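You operate a simulated robot arm through the tools that you are given. There is no shell and no other tool. Be economical: measure what you need, move in short steps, check, and stop when the job is done.

The job below is to be done with a simulated robot arm. You get a single attempt, and the scene is never put back.

Task
Load the green spool and wind about half its ribbon on to the grey spool.
Fine: empty blue spool to the orange tray; guide lever over, brake off to wind, brake back on; green and grey stay in their dishes.

It is judged by the outcome, as a careful person would: the job done as asked, and still so three seconds after it is handed in. It fails if anything else is knocked over, pushed out of place, dropped, spilled or broken.

Robot
A 6-joint arm with a two-finger parallel gripper, fixed in place. Base frame: the origin is at the foot of the arm, x ahead of it, y to its left, z up; the work surface is at about z = 0. Units: m, degrees, N and s.
With the tool pointing down near the work surface it reaches from about 0.14 to 0.58 m from the base axis. Its first joint turns from -66.0 to 66.0 degrees. Payload 2.1 kg.
The TCP is the grasp point between the finger pads, 0.03 m short of the fingertips. In the tool frame z runs along the fingers and y along their closing line. The gripper opens to 0.094 m. The fingers are 0.028 m wide and 0.01 m thick; the gripper's body (0.05 by 0.096 m) begins 0.055 m behind the TCP.
Orientation is that of the tool frame in the base frame, as [roll, pitch, yaw] about the fixed x, y, z axes, in that order (R = Rz(yaw) Ry(pitch) Rx(roll)). With the fingers straight down and closing along the base's y, the tool's x points along the base's -x, its y along +y and its z along -z.

Tools
- The arm moves only by the tool nudge_tool. Its argument "deltas" is a list of rows, each a list of 3 entries, a list of its own where there are three numbers: the finger opening in m, from 0 to 0.094, then the shift along the base's x, y, z in m, then the turn, a rotation vector about the base's x, y, z in degrees. In form: [[gripper, [x, y, z], [ax, ay, az]], ...]. A call has 1 to 8 rows; each row shifts and turns the commanded pose from where the row before left it. Each row takes 0.2 s and may step no farther than 0.05 m and 8.6 degrees from the row before; otherwise, or with a gripper value out of range, the whole call is refused. Where a pose cannot be reached the arm comes as near as it can. A force on the tool above 90 N (or 10 N above the force at the start of the call, whichever is more), or a blocked arm, ends the call early, and 0.2 s more pass. The fingers move at their own pace (about 0.072 m/s each) and stop on an object; they squeeze with about 35 N. The grip force told is the motor's: it shows also when the fingers shut on nothing. Time passes only in rows, and 0.2 s behind the last, so rows that do not move let the fingers close. The reply holds the time, the measured pose of the TCP, the force on the tool along the base axes, the opening and the grip force, in the units named above and with some noise.
- Cameras (640 x 400 px; columns grow to the right, rows downward): "scene" is fixed at [0.0504, -0.366, 0.4936]; the picture's right is [0.83, -0.56, 0.00], its down [-0.28, -0.41, -0.87] and it looks along [0.49, 0.72, -0.49] (base axes); focal length 252 px, centre (320, 200). "wrist" rides on the gripper at [-0.037, 0, -0.058] in the tool frame; the picture's right is [0.00, -1.00, 0.00], its down [0.97, 0.00, -0.24] and it looks along [0.24, 0.00, 0.97] (tool axes); focal length 218 px, centre (320, 200).
- camera(camera): a new picture of that camera. No time passes.
- probe_pixels(camera, pixels): for up to 12 pixels [column, row] of the newest picture of that camera ("zoom" is the newest enlarged one), the place [x, y, z] in the base frame of the surface seen there, good to about 0.002 m. No time passes.
- close_up(camera, box): a new picture of the part [left, top, right, bottom] of that camera's present view, enlarged. No time passes.
- finish_job(): hands the job in; it is judged then, once.

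Work in short steps. Measure before you move; look again where a grasp or a placing could have gone wrong, and mend it. You have 80 turns and 34 pictures in all, those below and enlarged ones among them. Open the gripper and draw the arm clear of the work before you hand the job in, unless the task says otherwise; then end with one line.

The tools are called after "Emit:" as name(argument=value, ...) on one line, values as JSON. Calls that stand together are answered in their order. nudge_tool: Moves the arm, as the interface text tells. Its arguments: {"type":"object","properties":{"deltas":{"type":"array"}},"required":["deltas"]} The other tools are called the same way: camera (camera) takes a picture; probe_pixels (camera, pixels) gives the place of the surface under pixels of a picture; close_up (camera, box) takes an enlarged picture of a part of a camera's view; finish_job () hands the job in.

At the start:

```text
t: 0.0
ee_pos: [0.3313, -0.1578, 0.3879]
ee_rot: [-179.7, 0.0, 179.9]
wrist_force: [0.1, 0.2, -0.1]
opening: 0.0941
grasp_force: 0.1
```

scene: 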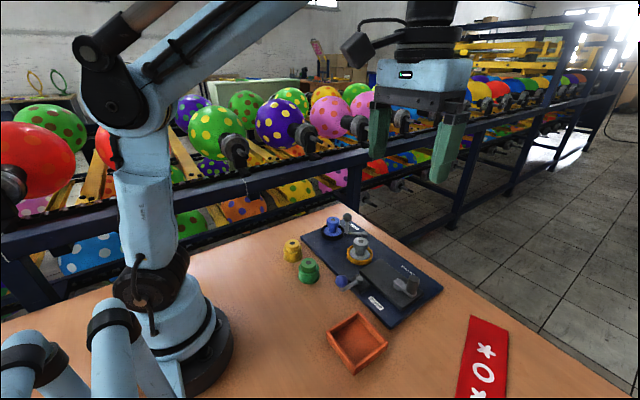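
wrist: 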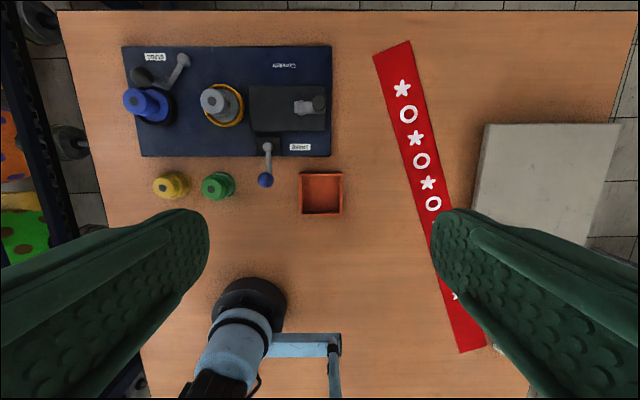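

The pictures show a dark board with a blue spool (wrist 145,103), a grey spool (220,103), and levers at (180,65), (305,106) and (267,175). I'll enlarge both views to read the labels.

Emit:
close_up(camera="wrist", box=[110, 35, 350, 225])

Emit:
close_up(camera="scene", box=[270, 200, 450, 330])

```text
2.11 times, centred on (230, 130) of wrist
```

zoom: 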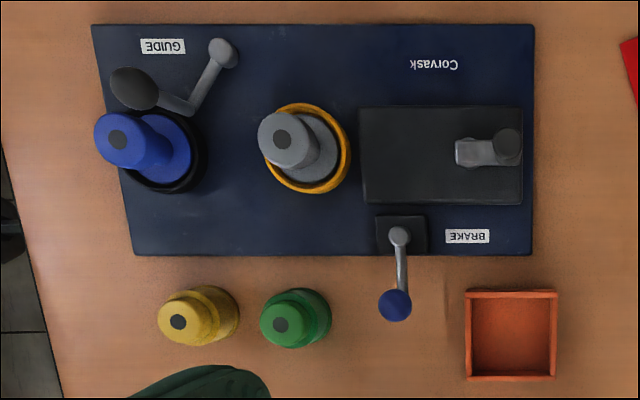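

```text
3.08 times, centred on (360, 265) of scene
```

zoom: 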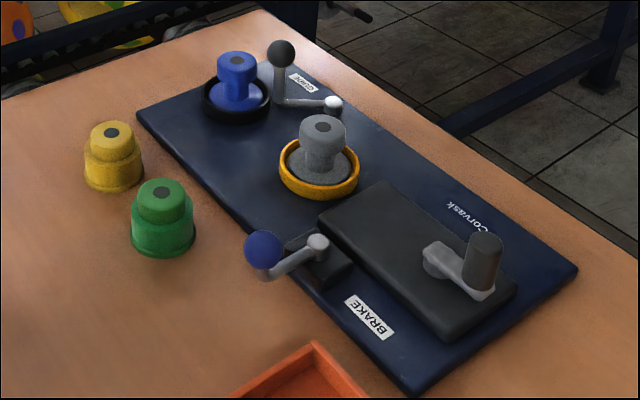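

Next I measure the positions of every part, using the scene zoom and the wrist picture.

Emit:
probe_pixels(camera="zoom", pixels=[[237, 60], [237, 100], [321, 124], [340, 190], [281, 52], [333, 102], [300, 101], [263, 248], [318, 242], [487, 242], [437, 256], [160, 192]])

Emit:
probe_pixels(camera="wrist", pixels=[[139, 101], [215, 100], [169, 184], [211, 186], [265, 180], [267, 146], [307, 106], [287, 106], [160, 67], [194, 55], [321, 195], [320, 174]])

```text
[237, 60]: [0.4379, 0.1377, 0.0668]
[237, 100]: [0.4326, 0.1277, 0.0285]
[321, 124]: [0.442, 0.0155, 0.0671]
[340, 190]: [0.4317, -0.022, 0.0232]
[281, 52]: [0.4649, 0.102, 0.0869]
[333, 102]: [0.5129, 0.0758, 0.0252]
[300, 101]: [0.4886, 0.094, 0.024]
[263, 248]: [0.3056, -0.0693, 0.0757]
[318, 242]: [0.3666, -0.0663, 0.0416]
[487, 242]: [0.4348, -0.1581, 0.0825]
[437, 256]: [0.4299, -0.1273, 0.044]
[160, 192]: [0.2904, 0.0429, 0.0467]
```

```text
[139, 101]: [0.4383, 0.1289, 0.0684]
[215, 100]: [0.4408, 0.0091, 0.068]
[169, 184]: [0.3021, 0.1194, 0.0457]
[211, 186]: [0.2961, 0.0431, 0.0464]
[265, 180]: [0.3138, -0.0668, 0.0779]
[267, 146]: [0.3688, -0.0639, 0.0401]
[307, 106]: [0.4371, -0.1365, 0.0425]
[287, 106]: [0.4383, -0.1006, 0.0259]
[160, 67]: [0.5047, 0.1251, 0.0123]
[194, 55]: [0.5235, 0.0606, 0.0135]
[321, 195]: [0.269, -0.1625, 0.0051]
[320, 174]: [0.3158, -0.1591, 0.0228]
```

Blue sits at about (0.438, 0.130) with its top at z 0.068. I'll go over it and look closer.

Emit:
nudge_tool(deltas=[[0.094, [0.015, 0.036, -0.017], [0, 0, 0]], [0.094, [0.015, 0.036, -0.017], [0, 0, 0]], [0.094, [0.015, 0.036, -0.017], [0, 0, 0]], [0.094, [0.015, 0.036, -0.017], [0, 0, 0]], [0.094, [0.015, 0.036, -0.017], [0, 0, 0]], [0.094, [0.015, 0.036, -0.017], [0, 0, 0]], [0.094, [0.015, 0.036, -0.017], [0, 0, 0]], [0.094, [0.002, 0.036, -0.017], [0, 0, 0]]])

Emit:
camera(camera="wrist")

```text
t: 1.8
ee_pos: [0.4417, 0.132, 0.2493]
ee_rot: [-179.8, 0.3, 180.0]
wrist_force: [0.0, -0.4, 0.3]
opening: 0.094
grasp_force: 0.2
```

```text
29 pictures are left
```

wrist: 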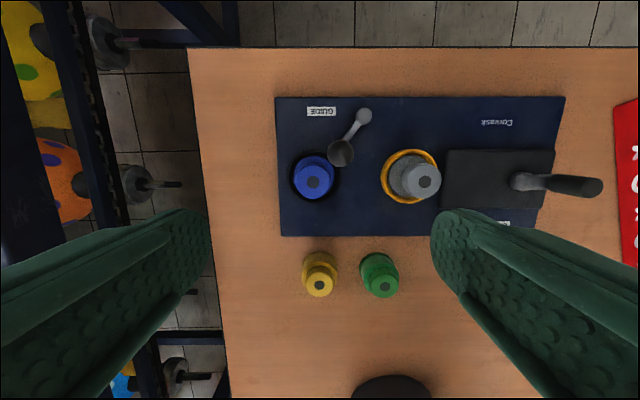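

I'll enlarge the area around blue and the guide to see shapes and clearances.

Emit:
close_up(camera="wrist", box=[270, 90, 450, 203])

Emit:
close_up(camera="scene", box=[280, 200, 390, 290])

```text
3.54 times, centred on (360, 146) of wrist
```

zoom: 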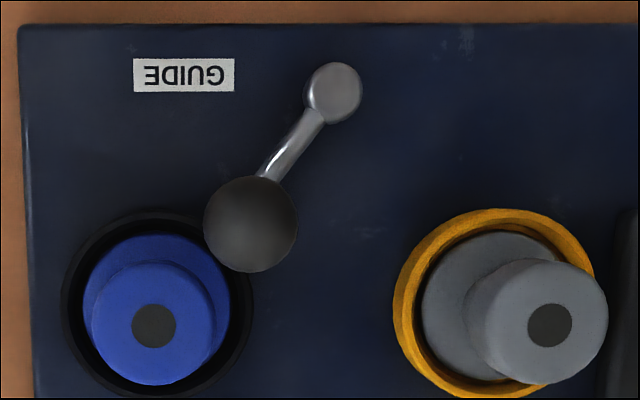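

```text
4.44 times, centred on (335, 245) of scene
```

zoom: 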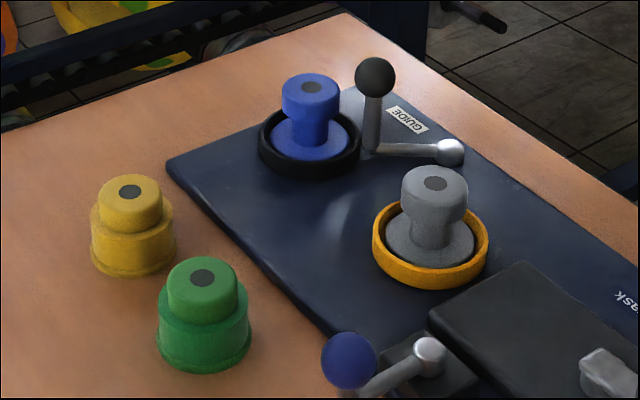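

Head edges and ribbon top heights are needed for the grasps, so I probe them.

Emit:
probe_pixels(camera="zoom", pixels=[[204, 262], [204, 285], [204, 315], [200, 332], [205, 345], [204, 366], [310, 72], [310, 110], [305, 155], [376, 75], [372, 120], [436, 255]])

Emit:
probe_pixels(camera="wrist", pixels=[[313, 182], [300, 183], [326, 183], [381, 283], [369, 283], [393, 283], [381, 262], [341, 152], [363, 116], [345, 145], [421, 182], [330, 200]])

```text
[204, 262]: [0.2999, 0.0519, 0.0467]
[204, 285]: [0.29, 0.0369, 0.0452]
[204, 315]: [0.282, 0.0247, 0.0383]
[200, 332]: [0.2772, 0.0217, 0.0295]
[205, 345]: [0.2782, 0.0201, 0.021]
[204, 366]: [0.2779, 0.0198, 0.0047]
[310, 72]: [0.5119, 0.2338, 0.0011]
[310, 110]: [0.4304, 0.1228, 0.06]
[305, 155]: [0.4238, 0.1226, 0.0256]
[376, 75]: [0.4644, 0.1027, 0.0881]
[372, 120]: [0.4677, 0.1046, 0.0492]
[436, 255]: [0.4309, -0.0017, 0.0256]
```

```text
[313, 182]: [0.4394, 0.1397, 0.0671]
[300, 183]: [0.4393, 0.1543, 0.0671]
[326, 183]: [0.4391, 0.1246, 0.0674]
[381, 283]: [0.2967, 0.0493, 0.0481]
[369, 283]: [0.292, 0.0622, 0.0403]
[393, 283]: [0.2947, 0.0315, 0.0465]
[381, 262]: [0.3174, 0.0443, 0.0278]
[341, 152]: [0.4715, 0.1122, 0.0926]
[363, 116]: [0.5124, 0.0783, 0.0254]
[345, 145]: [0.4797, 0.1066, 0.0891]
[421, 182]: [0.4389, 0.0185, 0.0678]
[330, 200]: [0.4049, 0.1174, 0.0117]
```

Blue's axis is (0.439, 0.139), head radius 0.015. The guide knob lies at (0.468, 0.107), so I turn the gripper -45° to keep both fingers off it and come down to z 0.12.

Emit:
nudge_tool(deltas=[[0.06, [0, 0.004, -0.02], [0, 0, -7.5]], [0.06, [-0.003, 0.003, -0.02], [0, 0, -7.5]], [0.06, [0, 0, -0.02], [0, 0, -7.5]], [0.06, [0, 0, -0.02], [0, 0, -7.5]], [0.06, [0, 0, -0.025], [0, 0, -7.5]], [0.06, [0, 0, -0.025], [0, 0, -7.5]]])

Emit:
camera(camera="wrist")

```text
t: 3.2
ee_pos: [0.4387, 0.1383, 0.12]
ee_rot: [-179.7, 0.1, 134.8]
wrist_force: [0.1, -0.7, -0.2]
opening: 0.0602
grasp_force: 0.1
```

```text
26 pictures are left
```

wrist: 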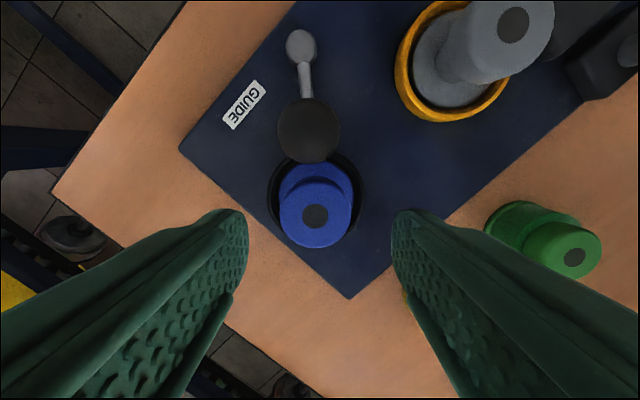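

Blue's hub (315,215) is centred between the fingers. I descend to z 0.074 (tips at 0.044, under the head, clear of the knob) and close.

Emit:
nudge_tool(deltas=[[0.06, [0, 0, -0.023], [0, 0, 0]], [0.06, [0, 0, -0.023], [0, 0, 0]], [0.028, [0, 0, 0], [0, 0, 0]], [0.02, [0, 0, 0], [0, 0, 0]], [0.02, [0, 0, 0], [0, 0, 0]]])

```text
t: 4.4
ee_pos: [0.4373, 0.139, 0.0751]
ee_rot: [-179.9, 0.1, 134.8]
wrist_force: [1.2, 1.8, -1.4]
opening: 0.0383
grasp_force: 35.0
```

The grip is firm at 0.038 m. I lift straight up and check.

Emit:
nudge_tool(deltas=[[0.02, [0, 0, 0.015], [0, 0, 0]], [0.02, [0, 0, 0.025], [0, 0, 0]], [0.02, [0, 0, 0.035], [0, 0, 0]], [0.02, [0, 0, 0.035], [0, 0, 0]]])

Emit:
camera(camera="scene")

```text
t: 5.4
ee_pos: [0.4363, 0.1387, 0.184]
ee_rot: [-179.8, 0.1, 134.9]
wrist_force: [-0.3, 0.8, -0.6]
opening: 0.038
grasp_force: 35.1
```

```text
25 pictures are left
```

scene: 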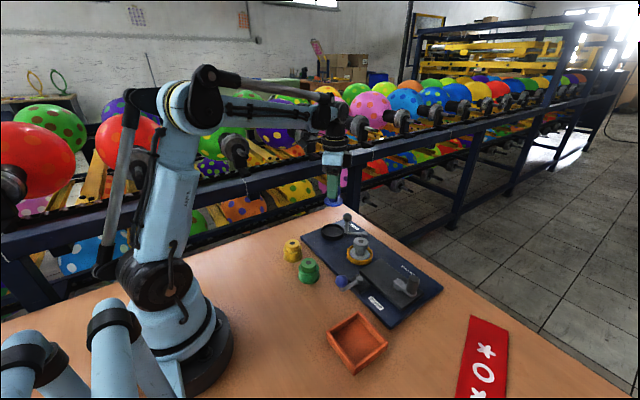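

Blue is out of its dish. I probe the tray rims in this picture before carrying it over.

Emit:
probe_pixels(camera="scene", pixels=[[328, 331], [357, 314], [386, 345], [355, 372], [357, 345], [340, 322], [372, 329], [370, 358], [341, 350], [309, 262], [293, 243], [308, 267]])

```text
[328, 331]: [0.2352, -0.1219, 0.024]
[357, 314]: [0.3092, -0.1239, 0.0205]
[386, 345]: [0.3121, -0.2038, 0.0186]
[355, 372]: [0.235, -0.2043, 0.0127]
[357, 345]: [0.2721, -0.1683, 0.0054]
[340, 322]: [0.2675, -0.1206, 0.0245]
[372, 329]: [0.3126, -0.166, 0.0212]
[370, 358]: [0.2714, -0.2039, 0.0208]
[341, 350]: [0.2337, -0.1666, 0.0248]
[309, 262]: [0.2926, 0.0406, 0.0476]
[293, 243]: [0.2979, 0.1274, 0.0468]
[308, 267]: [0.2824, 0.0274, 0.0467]
```

Tray centre is (0.273, -0.163), floor z 0.005. I carry blue there at height, turning the gripper back.

Emit:
nudge_tool(deltas=[[0.02, [-0.0204, -0.0378, 0], [0, 0, 5.6]], [0.02, [-0.0204, -0.0378, 0], [0, 0, 5.6]], [0.02, [-0.0204, -0.0378, 0], [0, 0, 5.6]], [0.02, [-0.0204, -0.0378, 0], [0, 0, 5.6]], [0.02, [-0.0204, -0.0378, 0], [0, 0, 5.6]], [0.02, [-0.0204, -0.0378, 0], [0, 0, 5.6]], [0.02, [-0.0204, -0.0378, 0], [0, 0, 5.6]], [0.02, [-0.0204, -0.0378, 0], [0, 0, 5.6]]])

Emit:
nudge_tool(deltas=[[0.02, [0, 0, -0.03], [0, 0, 0]], [0.02, [0, 0, -0.03], [0, 0, 0]], [0.02, [0, 0, -0.03], [0, 0, 0]], [0.02, [0, 0, -0.015], [0, 0, 0]], [0.02, [0, 0, -0.015], [0, 0, 0]]])

Emit:
camera(camera="wrist")

```text
t: 7.2
ee_pos: [0.2713, -0.1625, 0.1858]
ee_rot: [-179.7, 0.1, 179.8]
wrist_force: [0.4, 0.4, 0.3]
opening: 0.0381
grasp_force: 34.9
```

```text
t: 8.4
ee_pos: [0.2736, -0.165, 0.0654]
ee_rot: [-179.8, 0.1, 179.8]
wrist_force: [0.3, -0.6, -0.1]
opening: 0.0381
grasp_force: 35.0
```

```text
24 pictures are left
```

wrist: 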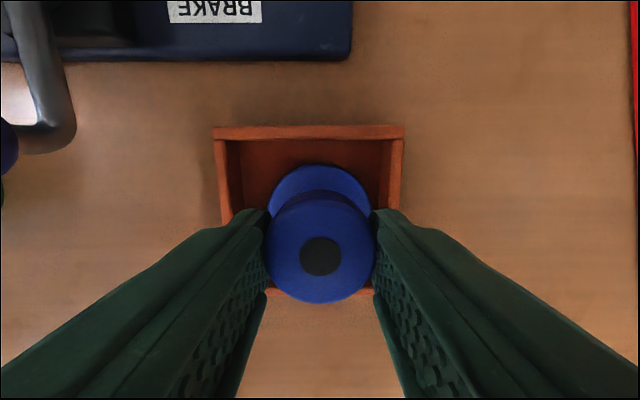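

Blue is centred over the tray; I lower 6 mm to the floor.

Emit:
nudge_tool(deltas=[[0.02, [0, 0, -0.004], [0, 0, 0]], [0.02, [0, 0, -0.003], [0, 0, 0]]])

```text
t: 9.0
ee_pos: [0.273, -0.1639, 0.059]
ee_rot: [-179.8, 0.0, 179.7]
wrist_force: [-2.5, 1.8, 23.8]
opening: 0.0381
grasp_force: 34.5
```

Upward force of 24 N shows contact with the floor, so I open and rise.

Emit:
nudge_tool(deltas=[[0.038, [0, 0, 0.001], [0, 0, 0]], [0.06, [0, 0, 0], [0, 0, 0]], [0.06, [0, 0, 0], [0, 0, 0]], [0.06, [0, 0, 0.03], [0, 0, 0]], [0.06, [0, 0, 0.04], [0, 0, 0]], [0.06, [0, 0, 0.04], [0, 0, 0]]])

Emit:
camera(camera="wrist")

```text
t: 10.4
ee_pos: [0.2721, -0.165, 0.1673]
ee_rot: [-179.8, 0.1, 179.7]
wrist_force: [0.0, 0.4, 0.4]
opening: 0.0599
grasp_force: 0.1
```

```text
23 pictures are left
```

wrist: 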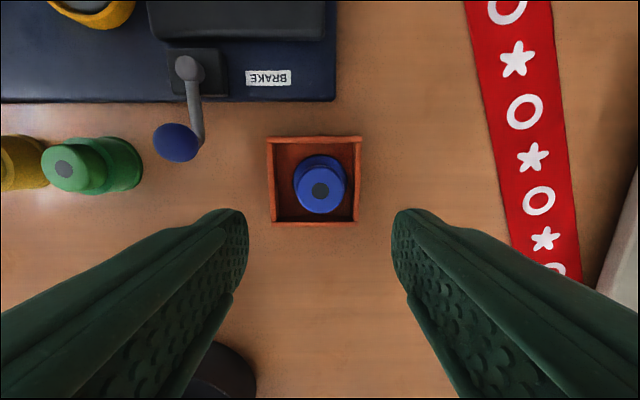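

Blue stands in the tray. Now I go above green at about (0.294, 0.043).

Emit:
nudge_tool(deltas=[[0.06, [0.0044, 0.0416, 0], [0, 0, 0]], [0.06, [0.0044, 0.0416, 0], [0, 0, 0]], [0.06, [0.0044, 0.0416, 0], [0, 0, 0]], [0.06, [0.0044, 0.0416, 0], [0, 0, 0]], [0.06, [0.0044, 0.0416, 0], [0, 0, 0]], [0.06, [0, 0, -0.04], [0, 0, 0]]])

Emit:
camera(camera="wrist")

Emit:
probe_pixels(camera="wrist", pixels=[[320, 198], [300, 198], [340, 198], [320, 215], [320, 160]])

```text
t: 11.8
ee_pos: [0.2963, 0.0437, 0.1275]
ee_rot: [-179.8, 0.1, 179.7]
wrist_force: [-0.6, -0.3, 0.1]
opening: 0.0601
grasp_force: 0.1
```

```text
22 pictures are left
```

wrist: 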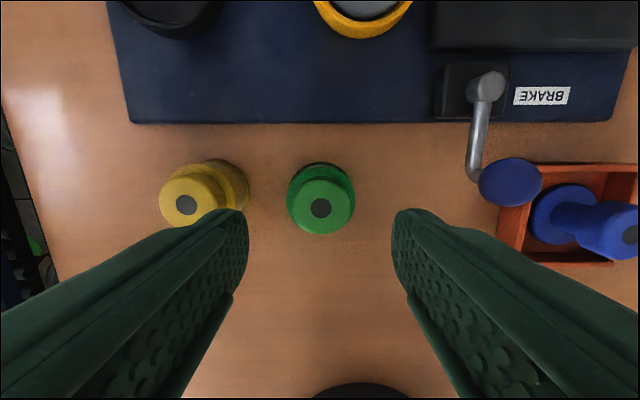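

```text
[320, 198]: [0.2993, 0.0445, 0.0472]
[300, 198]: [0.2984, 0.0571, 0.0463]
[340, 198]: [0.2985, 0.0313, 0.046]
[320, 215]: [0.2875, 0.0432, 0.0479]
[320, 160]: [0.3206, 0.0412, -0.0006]
```

Green's hub (320,208) is at about (0.293, 0.044). Its wound body reaches z≈0.03, so I keep the tips at 0.032 and grip only the head.

Emit:
nudge_tool(deltas=[[0.06, [-0.003, 0, -0.033], [0, 0, 0]], [0.06, [0, 0, -0.033], [0, 0, 0]], [0.03, [0, 0, 0], [0, 0, 0]], [0.02, [0, 0, 0], [0, 0, 0]], [0.02, [0, 0, 0], [0, 0, 0]]])

Emit:
close_up(camera="scene", box=[260, 200, 400, 300])

```text
t: 13.0
ee_pos: [0.2918, 0.044, 0.0623]
ee_rot: [-179.7, 0.1, 179.7]
wrist_force: [0.1, 0.3, -0.2]
opening: 0.0384
grasp_force: 35.2
```

```text
4.00 times, centred on (330, 250) of scene
```

zoom: 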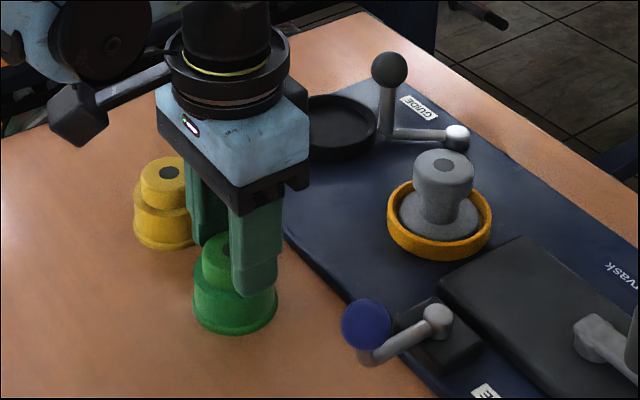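

Head is gripped. I lift and carry green to above the black dish, turning -45° again.

Emit:
nudge_tool(deltas=[[0.02, [0, 0, 0.02], [0, 0, 0]], [0.02, [0, 0, 0.05], [0, 0, 0]], [0.02, [0, 0, 0.045], [0, 0, 0]]])

Emit:
nudge_tool(deltas=[[0.02, [0.0245, 0.0158, 0], [0, 0, -7.5]], [0.02, [0.0245, 0.0158, 0], [0, 0, -7.5]], [0.02, [0.0245, 0.0158, 0], [0, 0, -7.5]], [0.02, [0.0245, 0.0158, 0], [0, 0, -7.5]], [0.02, [0.0245, 0.0158, 0], [0, 0, -7.5]], [0.02, [0.0245, 0.0158, 0], [0, 0, -7.5]]])

Emit:
camera(camera="wrist")

Emit:
close_up(camera="scene", box=[280, 170, 420, 270])

```text
t: 13.8
ee_pos: [0.2934, 0.0433, 0.1767]
ee_rot: [-179.8, 0.0, 179.7]
wrist_force: [-0.1, -0.8, -0.5]
opening: 0.0382
grasp_force: 35.1
```

```text
t: 15.2
ee_pos: [0.4397, 0.1373, 0.1778]
ee_rot: [-179.8, 0.2, 134.5]
wrist_force: [-0.3, 0.4, 0.0]
opening: 0.0383
grasp_force: 35.1
```

```text
20 pictures are left
```

wrist: 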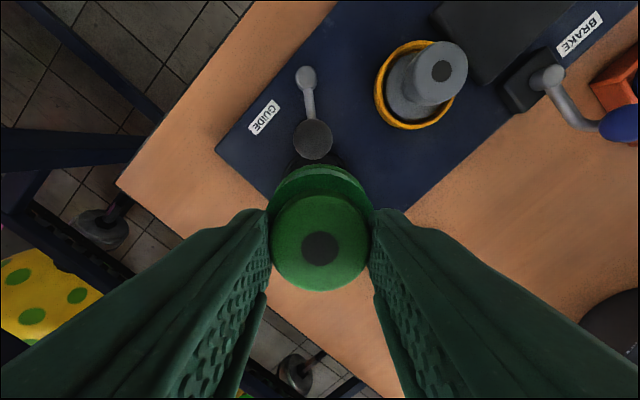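

```text
4.00 times, centred on (350, 220) of scene
```

zoom: 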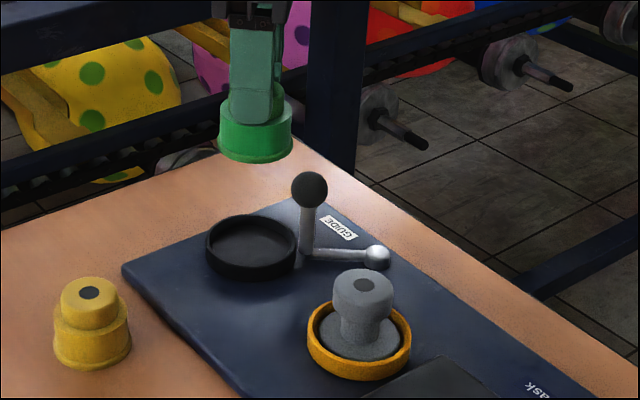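

The dish is fully visible in the zoom, so I probe its rim and floor for the centre, and the guide knob too.

Emit:
probe_pixels(camera="zoom", pixels=[[209, 238], [295, 241], [252, 217], [252, 264], [252, 245], [252, 235], [311, 190], [307, 240], [378, 255], [240, 219], [224, 222], [283, 226]])

```text
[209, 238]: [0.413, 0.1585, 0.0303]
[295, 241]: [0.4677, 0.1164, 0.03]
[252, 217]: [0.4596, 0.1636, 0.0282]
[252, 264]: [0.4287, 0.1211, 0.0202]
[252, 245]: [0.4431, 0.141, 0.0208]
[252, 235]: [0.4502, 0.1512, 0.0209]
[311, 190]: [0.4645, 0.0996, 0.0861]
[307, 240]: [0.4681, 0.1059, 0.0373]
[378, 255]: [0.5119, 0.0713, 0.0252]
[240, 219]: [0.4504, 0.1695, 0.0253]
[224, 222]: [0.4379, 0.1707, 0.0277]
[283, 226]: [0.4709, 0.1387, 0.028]
```

Dish centre is about (0.439, 0.138), floor z 0.021, and green hangs on that axis. I descend, with the last bit gentle; seating is expected at TCP z≈0.083.

Emit:
nudge_tool(deltas=[[0.02, [0, 0.001, -0.03], [0, 0, 0]], [0.02, [0, 0, -0.03], [0, 0, 0]], [0.02, [0, 0, -0.02], [0, 0, 0]], [0.02, [0, 0, -0.008], [0, 0, 0]]])

Emit:
nudge_tool(deltas=[[0.02, [0, 0, -0.003], [0, 0, 0]], [0.02, [0, 0, -0.003], [0, 0, 0]]])

Emit:
close_up(camera="scene", box=[280, 170, 420, 270])

```text
t: 16.2
ee_pos: [0.4391, 0.1392, 0.0895]
ee_rot: [-179.9, 0.1, 134.7]
wrist_force: [-0.2, 0.1, -1.6]
opening: 0.0383
grasp_force: 34.6
```

```text
t: 16.8
ee_pos: [0.4397, 0.1389, 0.0836]
ee_rot: [-179.9, 0.0, 134.6]
wrist_force: [0.1, -0.4, -0.4]
opening: 0.0387
grasp_force: 35.1
```

```text
4.00 times, centred on (350, 220) of scene
```

zoom: 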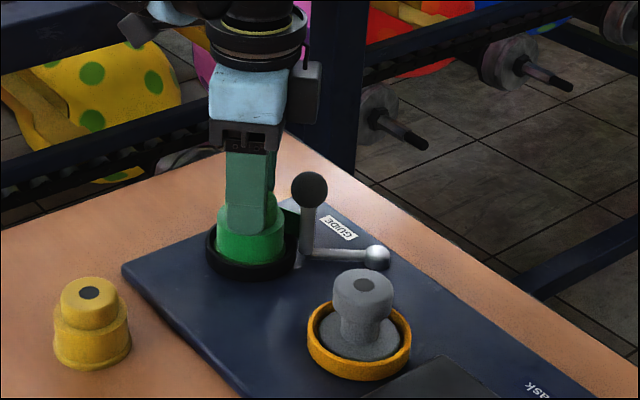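

No contact yet; I lower in 1–2 mm steps until it seats.

Emit:
nudge_tool(deltas=[[0.02, [0, 0, -0.0015], [0, 0, 0]], [0.02, [0, 0, -0.0015], [0, 0, 0]]])

```text
t: 17.4
ee_pos: [0.4392, 0.1399, 0.0805]
ee_rot: [-179.8, 0.0, 134.6]
wrist_force: [-1.2, -0.7, 24.0]
opening: 0.0382
grasp_force: 34.8
```

Contact at 24 N, so it is seated. I release and rise, then look.

Emit:
nudge_tool(deltas=[[0.038, [0, 0, 0.001], [0, 0, 0]], [0.06, [0, 0, 0], [0, 0, 0]], [0.06, [0, 0, 0], [0, 0, 0]], [0.06, [0, 0, 0.03], [0, 0, 0]], [0.06, [0, 0, 0.04], [0, 0, 0]], [0.06, [-0.04, -0.02, 0.02], [0, 0, 0]], [0.06, [-0.04, -0.02, 0.02], [0, 0, 0]]])

Emit:
close_up(camera="scene", box=[290, 190, 450, 310])

```text
t: 19.0
ee_pos: [0.3572, 0.098, 0.1928]
ee_rot: [-179.8, 0.1, 134.7]
wrist_force: [0.7, 0.3, -0.4]
opening: 0.0599
grasp_force: 0.0
```

```text
3.33 times, centred on (370, 250) of scene
```

zoom: 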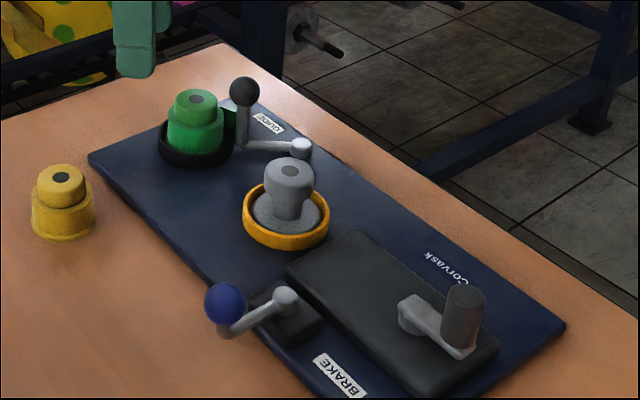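

Green is in the dish with a ribbon end by the guide. I get a top view of this region before choosing how to swing the guide.

Emit:
nudge_tool(deltas=[[0.02, [0.02, -0.01, 0.02], [0, 0, 7.5]], [0.02, [0.02, -0.01, 0.02], [0, 0, 7.5]], [0.02, [0.02, 0, 0], [0, 0, 7.5]], [0.02, [0.02, 0, 0], [0, 0, 7.5]], [0.02, [0.01, 0, 0], [0, 0, 7.5]], [0.02, [0, 0, 0], [0, 0, 7.5]]])

Emit:
close_up(camera="wrist", box=[220, 60, 480, 222])

```text
t: 20.4
ee_pos: [0.4501, 0.0768, 0.2317]
ee_rot: [-179.7, 0.0, 179.9]
wrist_force: [0.1, -0.1, -0.7]
opening: 0.0199
grasp_force: 0.1
```

```text
2.46 times, centred on (350, 141) of wrist
```

zoom: 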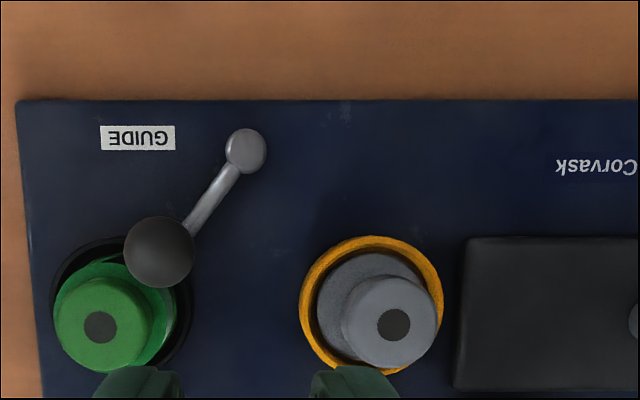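

The ribbon tail leads under the guide knob, and the pivot sits midway between the spools. So the guide must swing across to the grey side; I probe knob and pivot precisely.

Emit:
probe_pixels(camera="zoom", pixels=[[159, 251], [159, 222], [159, 280], [128, 251], [190, 251], [245, 150], [393, 325], [100, 326], [215, 195], [165, 330], [325, 300]])

```text
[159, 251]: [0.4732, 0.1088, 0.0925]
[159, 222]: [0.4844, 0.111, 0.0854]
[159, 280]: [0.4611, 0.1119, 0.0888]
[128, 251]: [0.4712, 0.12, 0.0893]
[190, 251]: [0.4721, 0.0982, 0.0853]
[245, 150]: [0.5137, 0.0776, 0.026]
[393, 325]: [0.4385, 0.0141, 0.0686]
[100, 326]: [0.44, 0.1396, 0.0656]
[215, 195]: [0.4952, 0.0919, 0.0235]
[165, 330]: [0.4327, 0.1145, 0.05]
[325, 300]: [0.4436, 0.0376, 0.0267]
```

Knob centre is about (0.4715, 0.109, 0.081) and the pivot (0.5135, 0.0765). I move above the knob with 0.05 opening, then down to z 0.103 (tips 0.073, above green's head).

Emit:
nudge_tool(deltas=[[0.05, [0.011, 0.016, -0.025], [0, 0, 0]], [0.05, [0.0105, 0.016, -0.025], [0, 0, 0]], [0.05, [0, 0, -0.03], [0, 0, 0]], [0.05, [0, 0, -0.025], [0, 0, 0]], [0.05, [0, 0, -0.024], [0, 0, 0]]])

Emit:
camera(camera="wrist")

```text
t: 21.6
ee_pos: [0.4714, 0.112, 0.1026]
ee_rot: [-179.8, 0.2, 179.7]
wrist_force: [-0.1, -0.1, 1.0]
opening: 0.05
grasp_force: 0.0
```

```text
15 pictures are left
```

wrist: 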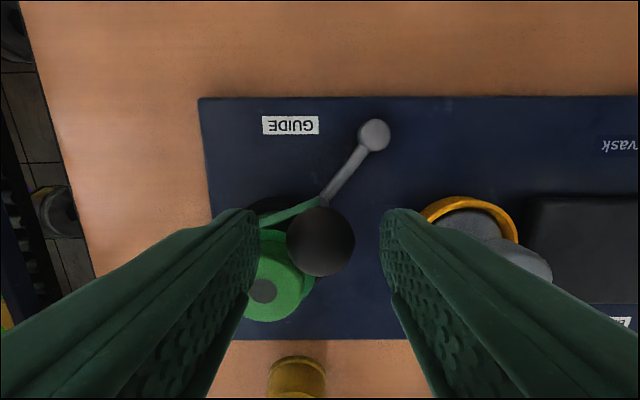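

The knob (320,240) is centred and the ribbon is attached to the guide stem. I close on it.

Emit:
nudge_tool(deltas=[[0.03, [0, 0, 0], [0, 0, 0]], [0.015, [0, 0, 0], [0, 0, 0]], [0.015, [0, 0, 0], [0, 0, 0]]])

```text
t: 22.4
ee_pos: [0.4716, 0.1113, 0.1029]
ee_rot: [-179.7, 0.1, 179.7]
wrist_force: [-0.2, -0.8, 0.2]
opening: 0.0269
grasp_force: 35.0
```

Gripped at 27 mm. I swing the knob along its arc (R≈0.0535) in part, checking forces.

Emit:
nudge_tool(deltas=[[0.015, [-0.0056, -0.0086, 0], [0, 0, 0]], [0.015, [-0.0039, -0.0095, 0], [0, 0, 0]], [0.015, [-0.002, -0.0101, 0], [0, 0, 0]]])

```text
t: 23.2
ee_pos: [0.4579, 0.082, 0.103]
ee_rot: [-179.7, 0.0, 179.7]
wrist_force: [-1.6, 5.8, -0.1]
opening: 0.0268
grasp_force: 35.0
```

The lever follows with about 6 N of drag. I continue the arc to the mirrored position.

Emit:
nudge_tool(deltas=[[0.015, [0, -0.0104, 0], [0, 0, 0]], [0.015, [0.002, -0.0101, 0], [0, 0, 0]], [0.015, [0.0039, -0.0095, 0], [0, 0, 0]], [0.015, [0.0056, -0.0086, 0], [0, 0, 0]]])

Emit:
close_up(camera="scene", box=[290, 190, 450, 310])

```text
t: 24.2
ee_pos: [0.4708, 0.0434, 0.1025]
ee_rot: [-179.7, 0.2, 179.7]
wrist_force: [-2.6, 4.6, 0.0]
opening: 0.027
grasp_force: 34.6
```

```text
3.33 times, centred on (370, 250) of scene
```

zoom: 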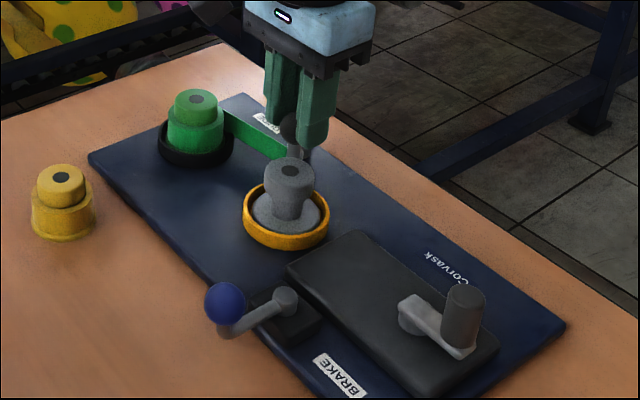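

The ribbon now runs from green to beside grey. I press on a few degrees to see whether the lever is at its end stop.

Emit:
nudge_tool(deltas=[[0.015, [0.0024, -0.0029, 0], [0, 0, 0]]])

```text
t: 24.6
ee_pos: [0.4722, 0.0436, 0.1025]
ee_rot: [180.0, -0.2, 179.9]
wrist_force: [-17.4, 15.3, 0.5]
opening: 0.0269
grasp_force: 34.7
```

The force jumped to about 23 N and the knob did not move on: that is the stop. I ease back, open and rise, then look.

Emit:
nudge_tool(deltas=[[0.015, [-0.0018, 0.0022, 0], [0, 0, 0]], [0.045, [0, 0, 0], [0, 0, 0]], [0.05, [0, 0, 0], [0, 0, 0]], [0.05, [0, 0, 0.03], [0, 0, 0]], [0.05, [0, 0, 0.05], [0, 0, 0]], [0.05, [-0.02, -0.02, 0.04], [0, 0, 0]]])

Emit:
close_up(camera="wrist", box=[220, 60, 480, 222])

```text
t: 26.0
ee_pos: [0.4477, 0.0233, 0.2238]
ee_rot: [-179.9, 0.1, 179.9]
wrist_force: [0.0, -0.3, 0.1]
opening: 0.0499
grasp_force: 0.1
```

```text
2.46 times, centred on (350, 141) of wrist
```

zoom: 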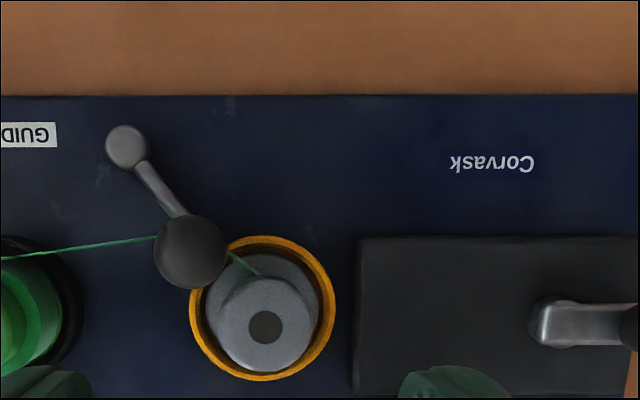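

The ribbon is threaded past the guide onto grey. Next I move back over the brake lever and look at it from above.

Emit:
nudge_tool(deltas=[[0.05, [-0.035, -0.024, -0.01], [0, 0, 0]], [0.05, [-0.035, -0.024, -0.01], [0, 0, 0]], [0.05, [-0.035, -0.024, -0.01], [0, 0, 0]], [0.05, [-0.03, -0.019, -0.01], [0, 0, 0]]])

Emit:
close_up(camera="wrist", box=[220, 60, 480, 260])

Emit:
probe_pixels(camera="zoom", pixels=[[245, 140], [240, 300]])

```text
t: 27.0
ee_pos: [0.3149, -0.0672, 0.1815]
ee_rot: [-179.7, 0.0, 179.7]
wrist_force: [-0.5, -1.2, -0.3]
opening: 0.0501
grasp_force: 0.1
```

```text
2.00 times, centred on (350, 160) of wrist
```

zoom: 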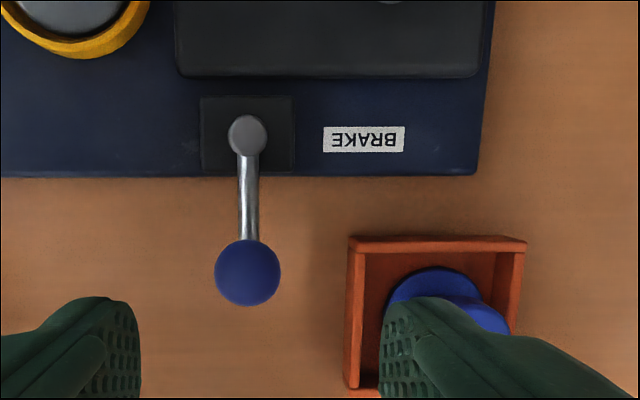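

```text
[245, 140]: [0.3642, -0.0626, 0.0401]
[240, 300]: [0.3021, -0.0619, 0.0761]
```

I probe the knob centre and edges.

Emit:
probe_pixels(camera="zoom", pixels=[[248, 272], [222, 272], [274, 272], [248, 246], [248, 298], [248, 135], [248, 210]])

```text
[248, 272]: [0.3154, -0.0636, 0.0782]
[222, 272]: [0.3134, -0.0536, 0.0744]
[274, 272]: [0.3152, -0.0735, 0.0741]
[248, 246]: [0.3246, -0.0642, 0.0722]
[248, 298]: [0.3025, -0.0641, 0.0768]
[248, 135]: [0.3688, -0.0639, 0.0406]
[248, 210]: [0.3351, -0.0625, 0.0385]
```

Brake knob: centre (0.313, -0.064), top z 0.079; pivot (0.3675, -0.064). I come down on it to z 0.088 and close.

Emit:
nudge_tool(deltas=[[0.05, [-0.001, 0.003, -0.04], [0, 0, 0]], [0.05, [0, 0, -0.03], [0, 0, 0]], [0.05, [0, 0, -0.0235], [0, 0, 0]], [0.025, [0, 0, 0], [0, 0, 0]], [0.015, [0, 0, 0], [0, 0, 0]], [0.015, [0, 0, 0], [0, 0, 0]]])

```text
t: 28.4
ee_pos: [0.317, -0.0635, 0.0875]
ee_rot: [179.9, 0.0, 179.8]
wrist_force: [0.8, 16.5, 0.1]
opening: 0.0269
grasp_force: 34.6
```

Gripped; the 16 N along +y hints that the lever is against a stop on the -y side. I try a small swing toward +y.

Emit:
nudge_tool(deltas=[[0.015, [0.0003, 0.0028, 0], [0, 0, 0]], [0.015, [0.0003, 0.0028, 0], [0, 0, 0]]])

```text
t: 29.0
ee_pos: [0.3173, -0.0589, 0.0889]
ee_rot: [-179.7, 0.0, 179.6]
wrist_force: [-3.3, -5.8, -0.2]
opening: 0.0269
grasp_force: 34.8
```

It moves with about 6 N drag, so +y is the free direction. I continue along the arc.

Emit:
nudge_tool(deltas=[[0.015, [0.0018, 0.0091, 0], [0, 0, 0]], [0.015, [0.0033, 0.0086, 0], [0, 0, 0]], [0.015, [0.0048, 0.0079, 0], [0, 0, 0]]])

```text
t: 29.8
ee_pos: [0.3265, -0.0327, 0.0877]
ee_rot: [-179.9, 0.0, 179.7]
wrist_force: [-2.6, -6.1, 6.4]
opening: 0.0271
grasp_force: 34.8
```

Still moving freely; I go on until a stop is felt.

Emit:
nudge_tool(deltas=[[0.015, [0.0061, 0.007, 0], [0, 0, 0]], [0.015, [0.0072, 0.0058, 0], [0, 0, 0]]])

```text
t: 30.4
ee_pos: [0.3373, -0.0227, 0.0884]
ee_rot: [-179.5, -0.4, 179.6]
wrist_force: [-21.1, -22.6, -0.5]
opening: 0.0269
grasp_force: 35.3
```

The stop is reached (31 N). I ease back, release, rise, and move towards the crank.

Emit:
nudge_tool(deltas=[[0.015, [-0.003, -0.0024, 0], [0, 0, 0]], [0.045, [0, 0, 0], [0, 0, 0]], [0.05, [0, 0, 0], [0, 0, 0]], [0.05, [0, 0, 0.04], [0, 0, 0]], [0.05, [0, 0, 0.045], [0, 0, 0]], [0.05, [0.035, -0.03, 0.02], [0, 0, 0]], [0.05, [0.035, -0.03, 0.02], [0, 0, 0]]])

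Emit:
camera(camera="wrist")

```text
refused: row 6 steps farther than a row can; nothing moved
```

```text
11 pictures are left
```

wrist: 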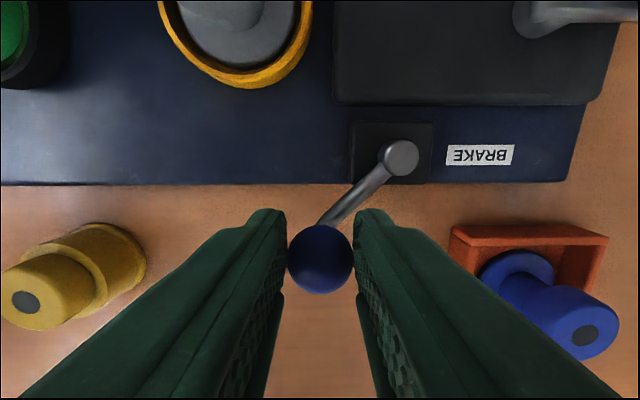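

That was refused for step length; I resend it with smaller steps, going to above the crank.

Emit:
nudge_tool(deltas=[[0.015, [-0.003, -0.0024, 0], [0, 0, 0]], [0.045, [0, 0, 0], [0, 0, 0]], [0.05, [0, 0, 0], [0, 0, 0]], [0.05, [0, 0, 0.04], [0, 0, 0]], [0.05, [0, 0, 0.045], [0, 0, 0]], [0.05, [0.028, -0.036, 0.01], [0, 0, 0]], [0.05, [0.028, -0.036, 0.01], [0, 0, 0]], [0.05, [0.028, -0.036, 0], [0, 0, 0]]])

Emit:
close_up(camera="wrist", box=[200, 60, 440, 210])

```text
t: 32.2
ee_pos: [0.4245, -0.1299, 0.191]
ee_rot: [-179.7, 0.0, 179.8]
wrist_force: [0.0, 0.1, -0.6]
opening: 0.0501
grasp_force: 0.0
```

```text
2.67 times, centred on (320, 135) of wrist
```

zoom: 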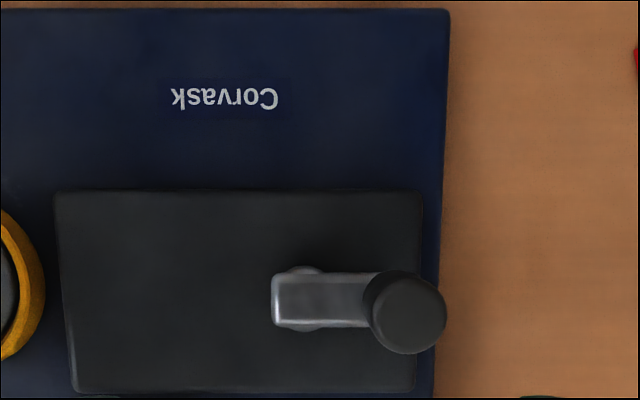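

Emit:
probe_pixels(camera="zoom", pixels=[[407, 313], [407, 280], [407, 345], [375, 313], [440, 313], [302, 300], [302, 270], [302, 331], [277, 300], [150, 300]])

```text
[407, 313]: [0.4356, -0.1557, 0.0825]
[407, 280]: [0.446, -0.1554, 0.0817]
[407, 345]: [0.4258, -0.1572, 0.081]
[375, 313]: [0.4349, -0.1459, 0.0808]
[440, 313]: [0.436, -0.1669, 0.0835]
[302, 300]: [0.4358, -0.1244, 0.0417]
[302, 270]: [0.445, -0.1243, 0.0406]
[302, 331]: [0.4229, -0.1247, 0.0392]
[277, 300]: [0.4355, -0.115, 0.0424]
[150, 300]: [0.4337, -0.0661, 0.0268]
```

Handle axis is (0.435, -0.1565), top z 0.082, and the crank pivot (0.434, -0.124), so the radius is 0.032. I descend over the handle to z 0.078 and close.

Emit:
nudge_tool(deltas=[[0.05, [0.0105, -0.0266, -0.02], [0, 0, 0]], [0.05, [0, 0, -0.035], [0, 0, 0]], [0.05, [0, 0, -0.035], [0, 0, 0]], [0.05, [0, 0, -0.023], [0, 0, 0]], [0.025, [0, 0, 0], [0, 0, 0]], [0.015, [0, 0, 0], [0, 0, 0]], [0.015, [0, 0, 0], [0, 0, 0]]])

```text
t: 33.8
ee_pos: [0.4319, -0.1562, 0.0807]
ee_rot: [-179.8, 0.1, 179.7]
wrist_force: [0.5, -10.9, 0.5]
opening: 0.0229
grasp_force: 35.7
```

Gripped at 23 mm. The ribbon meets grey's +x side coming from +y, so winding on should be clockwise from above; I try 90° that way (handle towards -x first).

Emit:
nudge_tool(deltas=[[0.015, [-0.0083, 0.0011, 0], [0, 0, 0]], [0.015, [-0.0077, 0.0032, 0], [0, 0, 0]], [0.015, [-0.0066, 0.0051, 0], [0, 0, 0]], [0.015, [-0.0051, 0.0066, 0], [0, 0, 0]], [0.015, [-0.0032, 0.0077, 0], [0, 0, 0]], [0.015, [-0.0011, 0.0083, 0], [0, 0, 0]]])

Emit:
close_up(camera="scene", box=[290, 190, 450, 310])

```text
t: 35.2
ee_pos: [0.3979, -0.1255, 0.0803]
ee_rot: [-179.8, 0.0, 179.8]
wrist_force: [0.4, -17.6, -0.5]
opening: 0.0225
grasp_force: 35.6
```

```text
3.33 times, centred on (370, 250) of scene
```

zoom: 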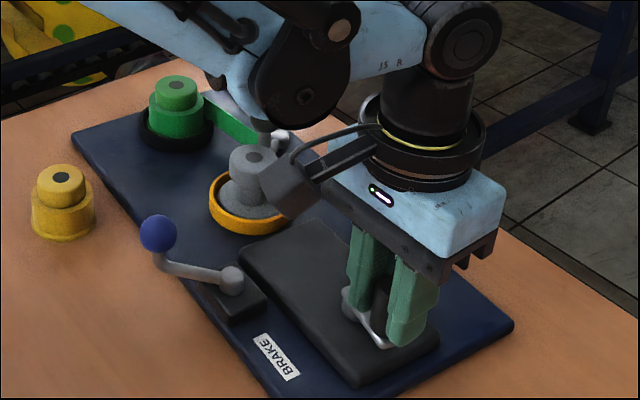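

The board itself has slid: its left corner moved from (88,155) to (72,133) and the crank kept its orientation, so the crank is locked this way round. I stop and measure how far the board went before undoing it.

Emit:
probe_pixels(camera="zoom", pixels=[[176, 86], [254, 157], [233, 278], [158, 232], [75, 137], [512, 325], [277, 357], [280, 135], [62, 177], [350, 300], [245, 232], [370, 375]])

```text
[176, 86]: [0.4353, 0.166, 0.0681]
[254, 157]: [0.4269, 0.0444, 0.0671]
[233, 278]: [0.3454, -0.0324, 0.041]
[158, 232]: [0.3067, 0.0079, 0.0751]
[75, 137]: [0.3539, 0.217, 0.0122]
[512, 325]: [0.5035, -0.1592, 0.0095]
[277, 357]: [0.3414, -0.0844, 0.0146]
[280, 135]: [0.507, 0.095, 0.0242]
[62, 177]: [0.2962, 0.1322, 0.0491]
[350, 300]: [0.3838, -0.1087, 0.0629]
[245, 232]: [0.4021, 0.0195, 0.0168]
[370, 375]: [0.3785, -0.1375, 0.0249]
```

Green shifted (-4, +27) mm, grey (-11, +30) mm and the brake pivot (-22, +31) mm. The hard grip at fixed tool angle probably clamps the round handle so it can't turn. Dragging back along the exact reverse path with the same grip should undo the slide.

Emit:
nudge_tool(deltas=[[0.015, [0.0011, -0.0083, 0], [0, 0, 0]], [0.015, [0.0032, -0.0077, 0], [0, 0, 0]], [0.015, [0.0051, -0.0066, 0], [0, 0, 0]], [0.015, [0.0066, -0.0051, 0], [0, 0, 0]], [0.015, [0.0077, -0.0032, 0], [0, 0, 0]], [0.015, [0.0083, -0.0011, 0], [0, 0, 0]]])

Emit:
close_up(camera="scene", box=[290, 190, 450, 310])

Emit:
probe_pixels(camera="zoom", pixels=[[196, 99], [290, 171], [284, 300], [225, 300], [91, 158], [562, 326], [340, 376], [300, 148], [62, 177], [270, 215]])

```text
t: 36.6
ee_pos: [0.4312, -0.1579, 0.0811]
ee_rot: [-179.9, -0.1, 179.6]
wrist_force: [-10.1, 17.5, 13.8]
opening: 0.022
grasp_force: 34.6
```

```text
3.33 times, centred on (370, 250) of scene
```

zoom: 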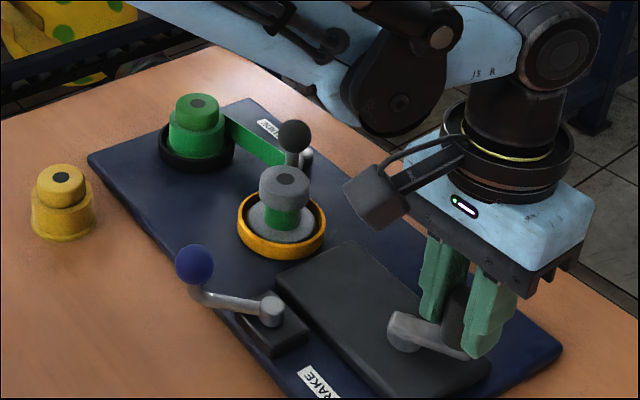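

```text
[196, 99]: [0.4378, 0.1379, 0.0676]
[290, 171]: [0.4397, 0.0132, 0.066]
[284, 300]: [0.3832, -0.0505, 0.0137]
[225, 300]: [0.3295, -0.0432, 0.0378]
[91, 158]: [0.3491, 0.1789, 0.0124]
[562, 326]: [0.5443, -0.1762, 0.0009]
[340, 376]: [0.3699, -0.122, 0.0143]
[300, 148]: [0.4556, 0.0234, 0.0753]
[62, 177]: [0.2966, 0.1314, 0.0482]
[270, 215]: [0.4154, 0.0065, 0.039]
```

Green is back near its original spot and grey now carries a green band, so the crank does turn and wind. I measure the board's remaining offset.

Emit:
probe_pixels(camera="zoom", pixels=[[197, 104], [286, 179], [270, 310], [193, 264], [88, 157], [560, 348], [239, 98], [291, 132], [405, 325], [307, 157], [232, 150], [455, 352]])

```text
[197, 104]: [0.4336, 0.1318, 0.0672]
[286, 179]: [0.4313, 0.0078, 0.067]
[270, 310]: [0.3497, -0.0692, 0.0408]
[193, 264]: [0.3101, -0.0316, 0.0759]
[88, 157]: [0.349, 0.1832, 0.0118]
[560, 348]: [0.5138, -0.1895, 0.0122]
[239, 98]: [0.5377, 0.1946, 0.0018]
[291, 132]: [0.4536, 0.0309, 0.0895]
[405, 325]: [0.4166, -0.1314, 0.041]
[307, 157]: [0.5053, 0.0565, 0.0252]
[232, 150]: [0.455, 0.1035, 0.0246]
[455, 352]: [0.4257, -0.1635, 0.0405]
```

Net result: the crank has turned about 30° counter-clockwise (that direction winds; clockwise was locked) and the board is off by about (-9, -6) mm with a few degrees of twist. I relax, re-grip lightly so the handle can turn in the pads, and check the grip force.

Emit:
nudge_tool(deltas=[[0.03, [0, 0, 0], [0, 0, 0]], [0.03, [0, 0, 0], [0, 0, 0]], [0.0225, [0, 0, 0], [0, 0, 0]], [0.0225, [0, 0, 0], [0, 0, 0]]])

```text
t: 37.6
ee_pos: [0.4306, -0.1584, 0.0797]
ee_rot: [-179.8, 0.0, 179.7]
wrist_force: [-0.2, -0.7, -0.5]
opening: 0.0233
grasp_force: 0.6
```

Grip force is only 0.6 N at 0.0225; I set 0.021 and turn 45° counter-clockwise gently.

Emit:
nudge_tool(deltas=[[0.021, [0, 0, 0], [0, 0, 0]], [0.021, [0.0065, 0.0052, 0], [0, 0, 0]], [0.021, [0.005, 0.0067, 0], [0, 0, 0]], [0.021, [0.003, 0.0078, 0], [0, 0, 0]]])

```text
t: 38.6
ee_pos: [0.4461, -0.1368, 0.0808]
ee_rot: [-179.8, 0.4, 179.7]
wrist_force: [20.8, -2.7, -0.2]
opening: 0.0225
grasp_force: 35.3
```

Force +21 N in x means my path is a bit inside the true circle. I go to the 90° point and then pull outward (+x), which also drags the board's crank end back towards its place.

Emit:
nudge_tool(deltas=[[0.015, [0.004, 0.004, 0], [0, 0, 0]], [0.015, [0.004, 0.004, 0], [0, 0, 0]], [0.015, [0.004, 0.003, 0], [0, 0, 0]], [0.015, [0.004, 0.001, 0], [0, 0, 0]], [0.015, [0.004, 0.001, 0], [0, 0, 0]]])

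Emit:
close_up(camera="scene", box=[290, 190, 450, 310])

```text
t: 39.8
ee_pos: [0.4653, -0.1242, 0.0812]
ee_rot: [-179.8, -0.1, 179.7]
wrist_force: [-17.5, -2.2, -6.2]
opening: 0.0224
grasp_force: 35.3
```

```text
3.33 times, centred on (370, 250) of scene
```

zoom: 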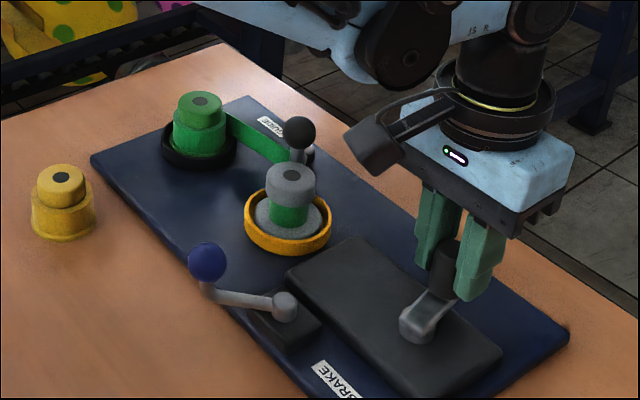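

The board is almost back. I measure again with well-defined points.

Emit:
probe_pixels(camera="zoom", pixels=[[200, 102], [290, 174], [285, 302], [90, 160], [568, 336], [413, 318], [445, 250], [290, 214], [205, 140]])

```text
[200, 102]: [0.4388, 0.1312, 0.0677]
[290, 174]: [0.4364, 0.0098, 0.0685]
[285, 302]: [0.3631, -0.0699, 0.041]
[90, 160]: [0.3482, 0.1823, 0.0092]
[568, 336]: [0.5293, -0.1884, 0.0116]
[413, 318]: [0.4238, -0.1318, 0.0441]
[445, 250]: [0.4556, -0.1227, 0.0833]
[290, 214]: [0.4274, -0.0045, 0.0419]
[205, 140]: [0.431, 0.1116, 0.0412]
```

The board is now within about (-2, -6) mm. I re-grip very lightly (0.0222) to let the handle turn, and continue 90° counter-clockwise about hub (0.4335, -0.1295).

Emit:
nudge_tool(deltas=[[0.03, [-0.0005, 0, 0], [0, 0, 0]], [0.0222, [0, 0, 0], [0, 0, 0]], [0.0222, [-0.0025, 0.008, 0], [0, 0, 0]], [0.0222, [-0.0045, 0.007, 0], [0, 0, 0]], [0.0222, [-0.0062, 0.0056, 0], [0, 0, 0]], [0.0222, [-0.0074, 0.0039, 0], [0, 0, 0]]])

```text
t: 41.2
ee_pos: [0.445, -0.1019, 0.0822]
ee_rot: [-179.9, 0.1, 179.7]
wrist_force: [0.1, 0.0, -0.6]
opening: 0.0224
grasp_force: 0.2
```

Forces are zero, so I may have lost the handle; a closing test will tell.

Emit:
nudge_tool(deltas=[[0.018, [0, 0, 0], [0, 0, 0]], [0.018, [0, 0, 0], [0, 0, 0]]])

```text
t: 41.8
ee_pos: [0.4444, -0.1009, 0.0806]
ee_rot: [-179.9, 0.1, 179.7]
wrist_force: [-1.1, -0.3, 0.3]
opening: 0.0219
grasp_force: 34.7
```

The handle is still between the pads (0.0219), so the light grip works with almost no force. I turn another 240° in 30° steps.

Emit:
nudge_tool(deltas=[[0.0222, [-0.0165, 0.0014, 0], [0, 0, 0]], [0.0222, [-0.015, -0.007, 0], [0, 0, 0]], [0.0222, [-0.0095, -0.0136, 0], [0, 0, 0]], [0.0222, [-0.0014, -0.0165, 0], [0, 0, 0]], [0.0222, [0.007, -0.015, 0], [0, 0, 0]], [0.0222, [0.0136, -0.0095, 0], [0, 0, 0]], [0.0222, [0.0165, -0.0014, 0], [0, 0, 0]], [0.0222, [0.015, 0.007, 0], [0, 0, 0]]])

Emit:
close_up(camera="scene", box=[290, 190, 450, 310])

```text
t: 43.6
ee_pos: [0.4539, -0.1534, 0.0803]
ee_rot: [-179.9, 0.1, 179.8]
wrist_force: [0.0, 1.4, 0.9]
opening: 0.0226
grasp_force: 0.7
```

```text
3.33 times, centred on (370, 250) of scene
```

zoom: 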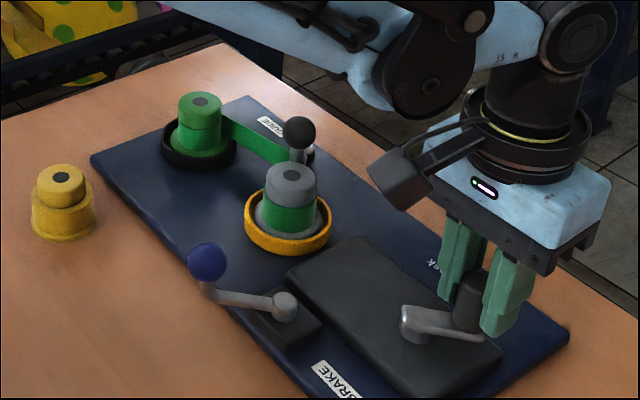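

A lot has wound on. I enlarge the two spools to compare their ribbon diameters.

Emit:
close_up(camera="scene", box=[325, 208, 375, 240])

```text
12.50 times, centred on (350, 224) of scene
```

zoom: 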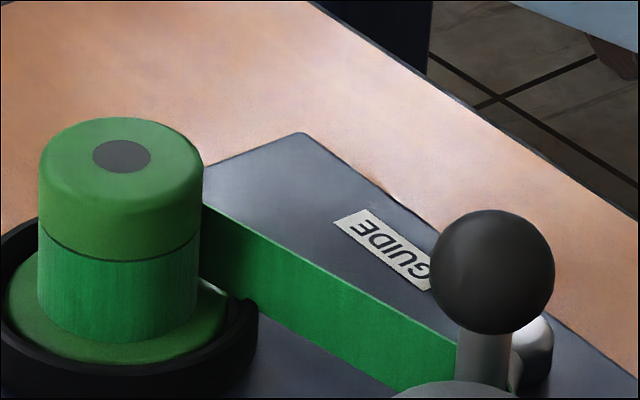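

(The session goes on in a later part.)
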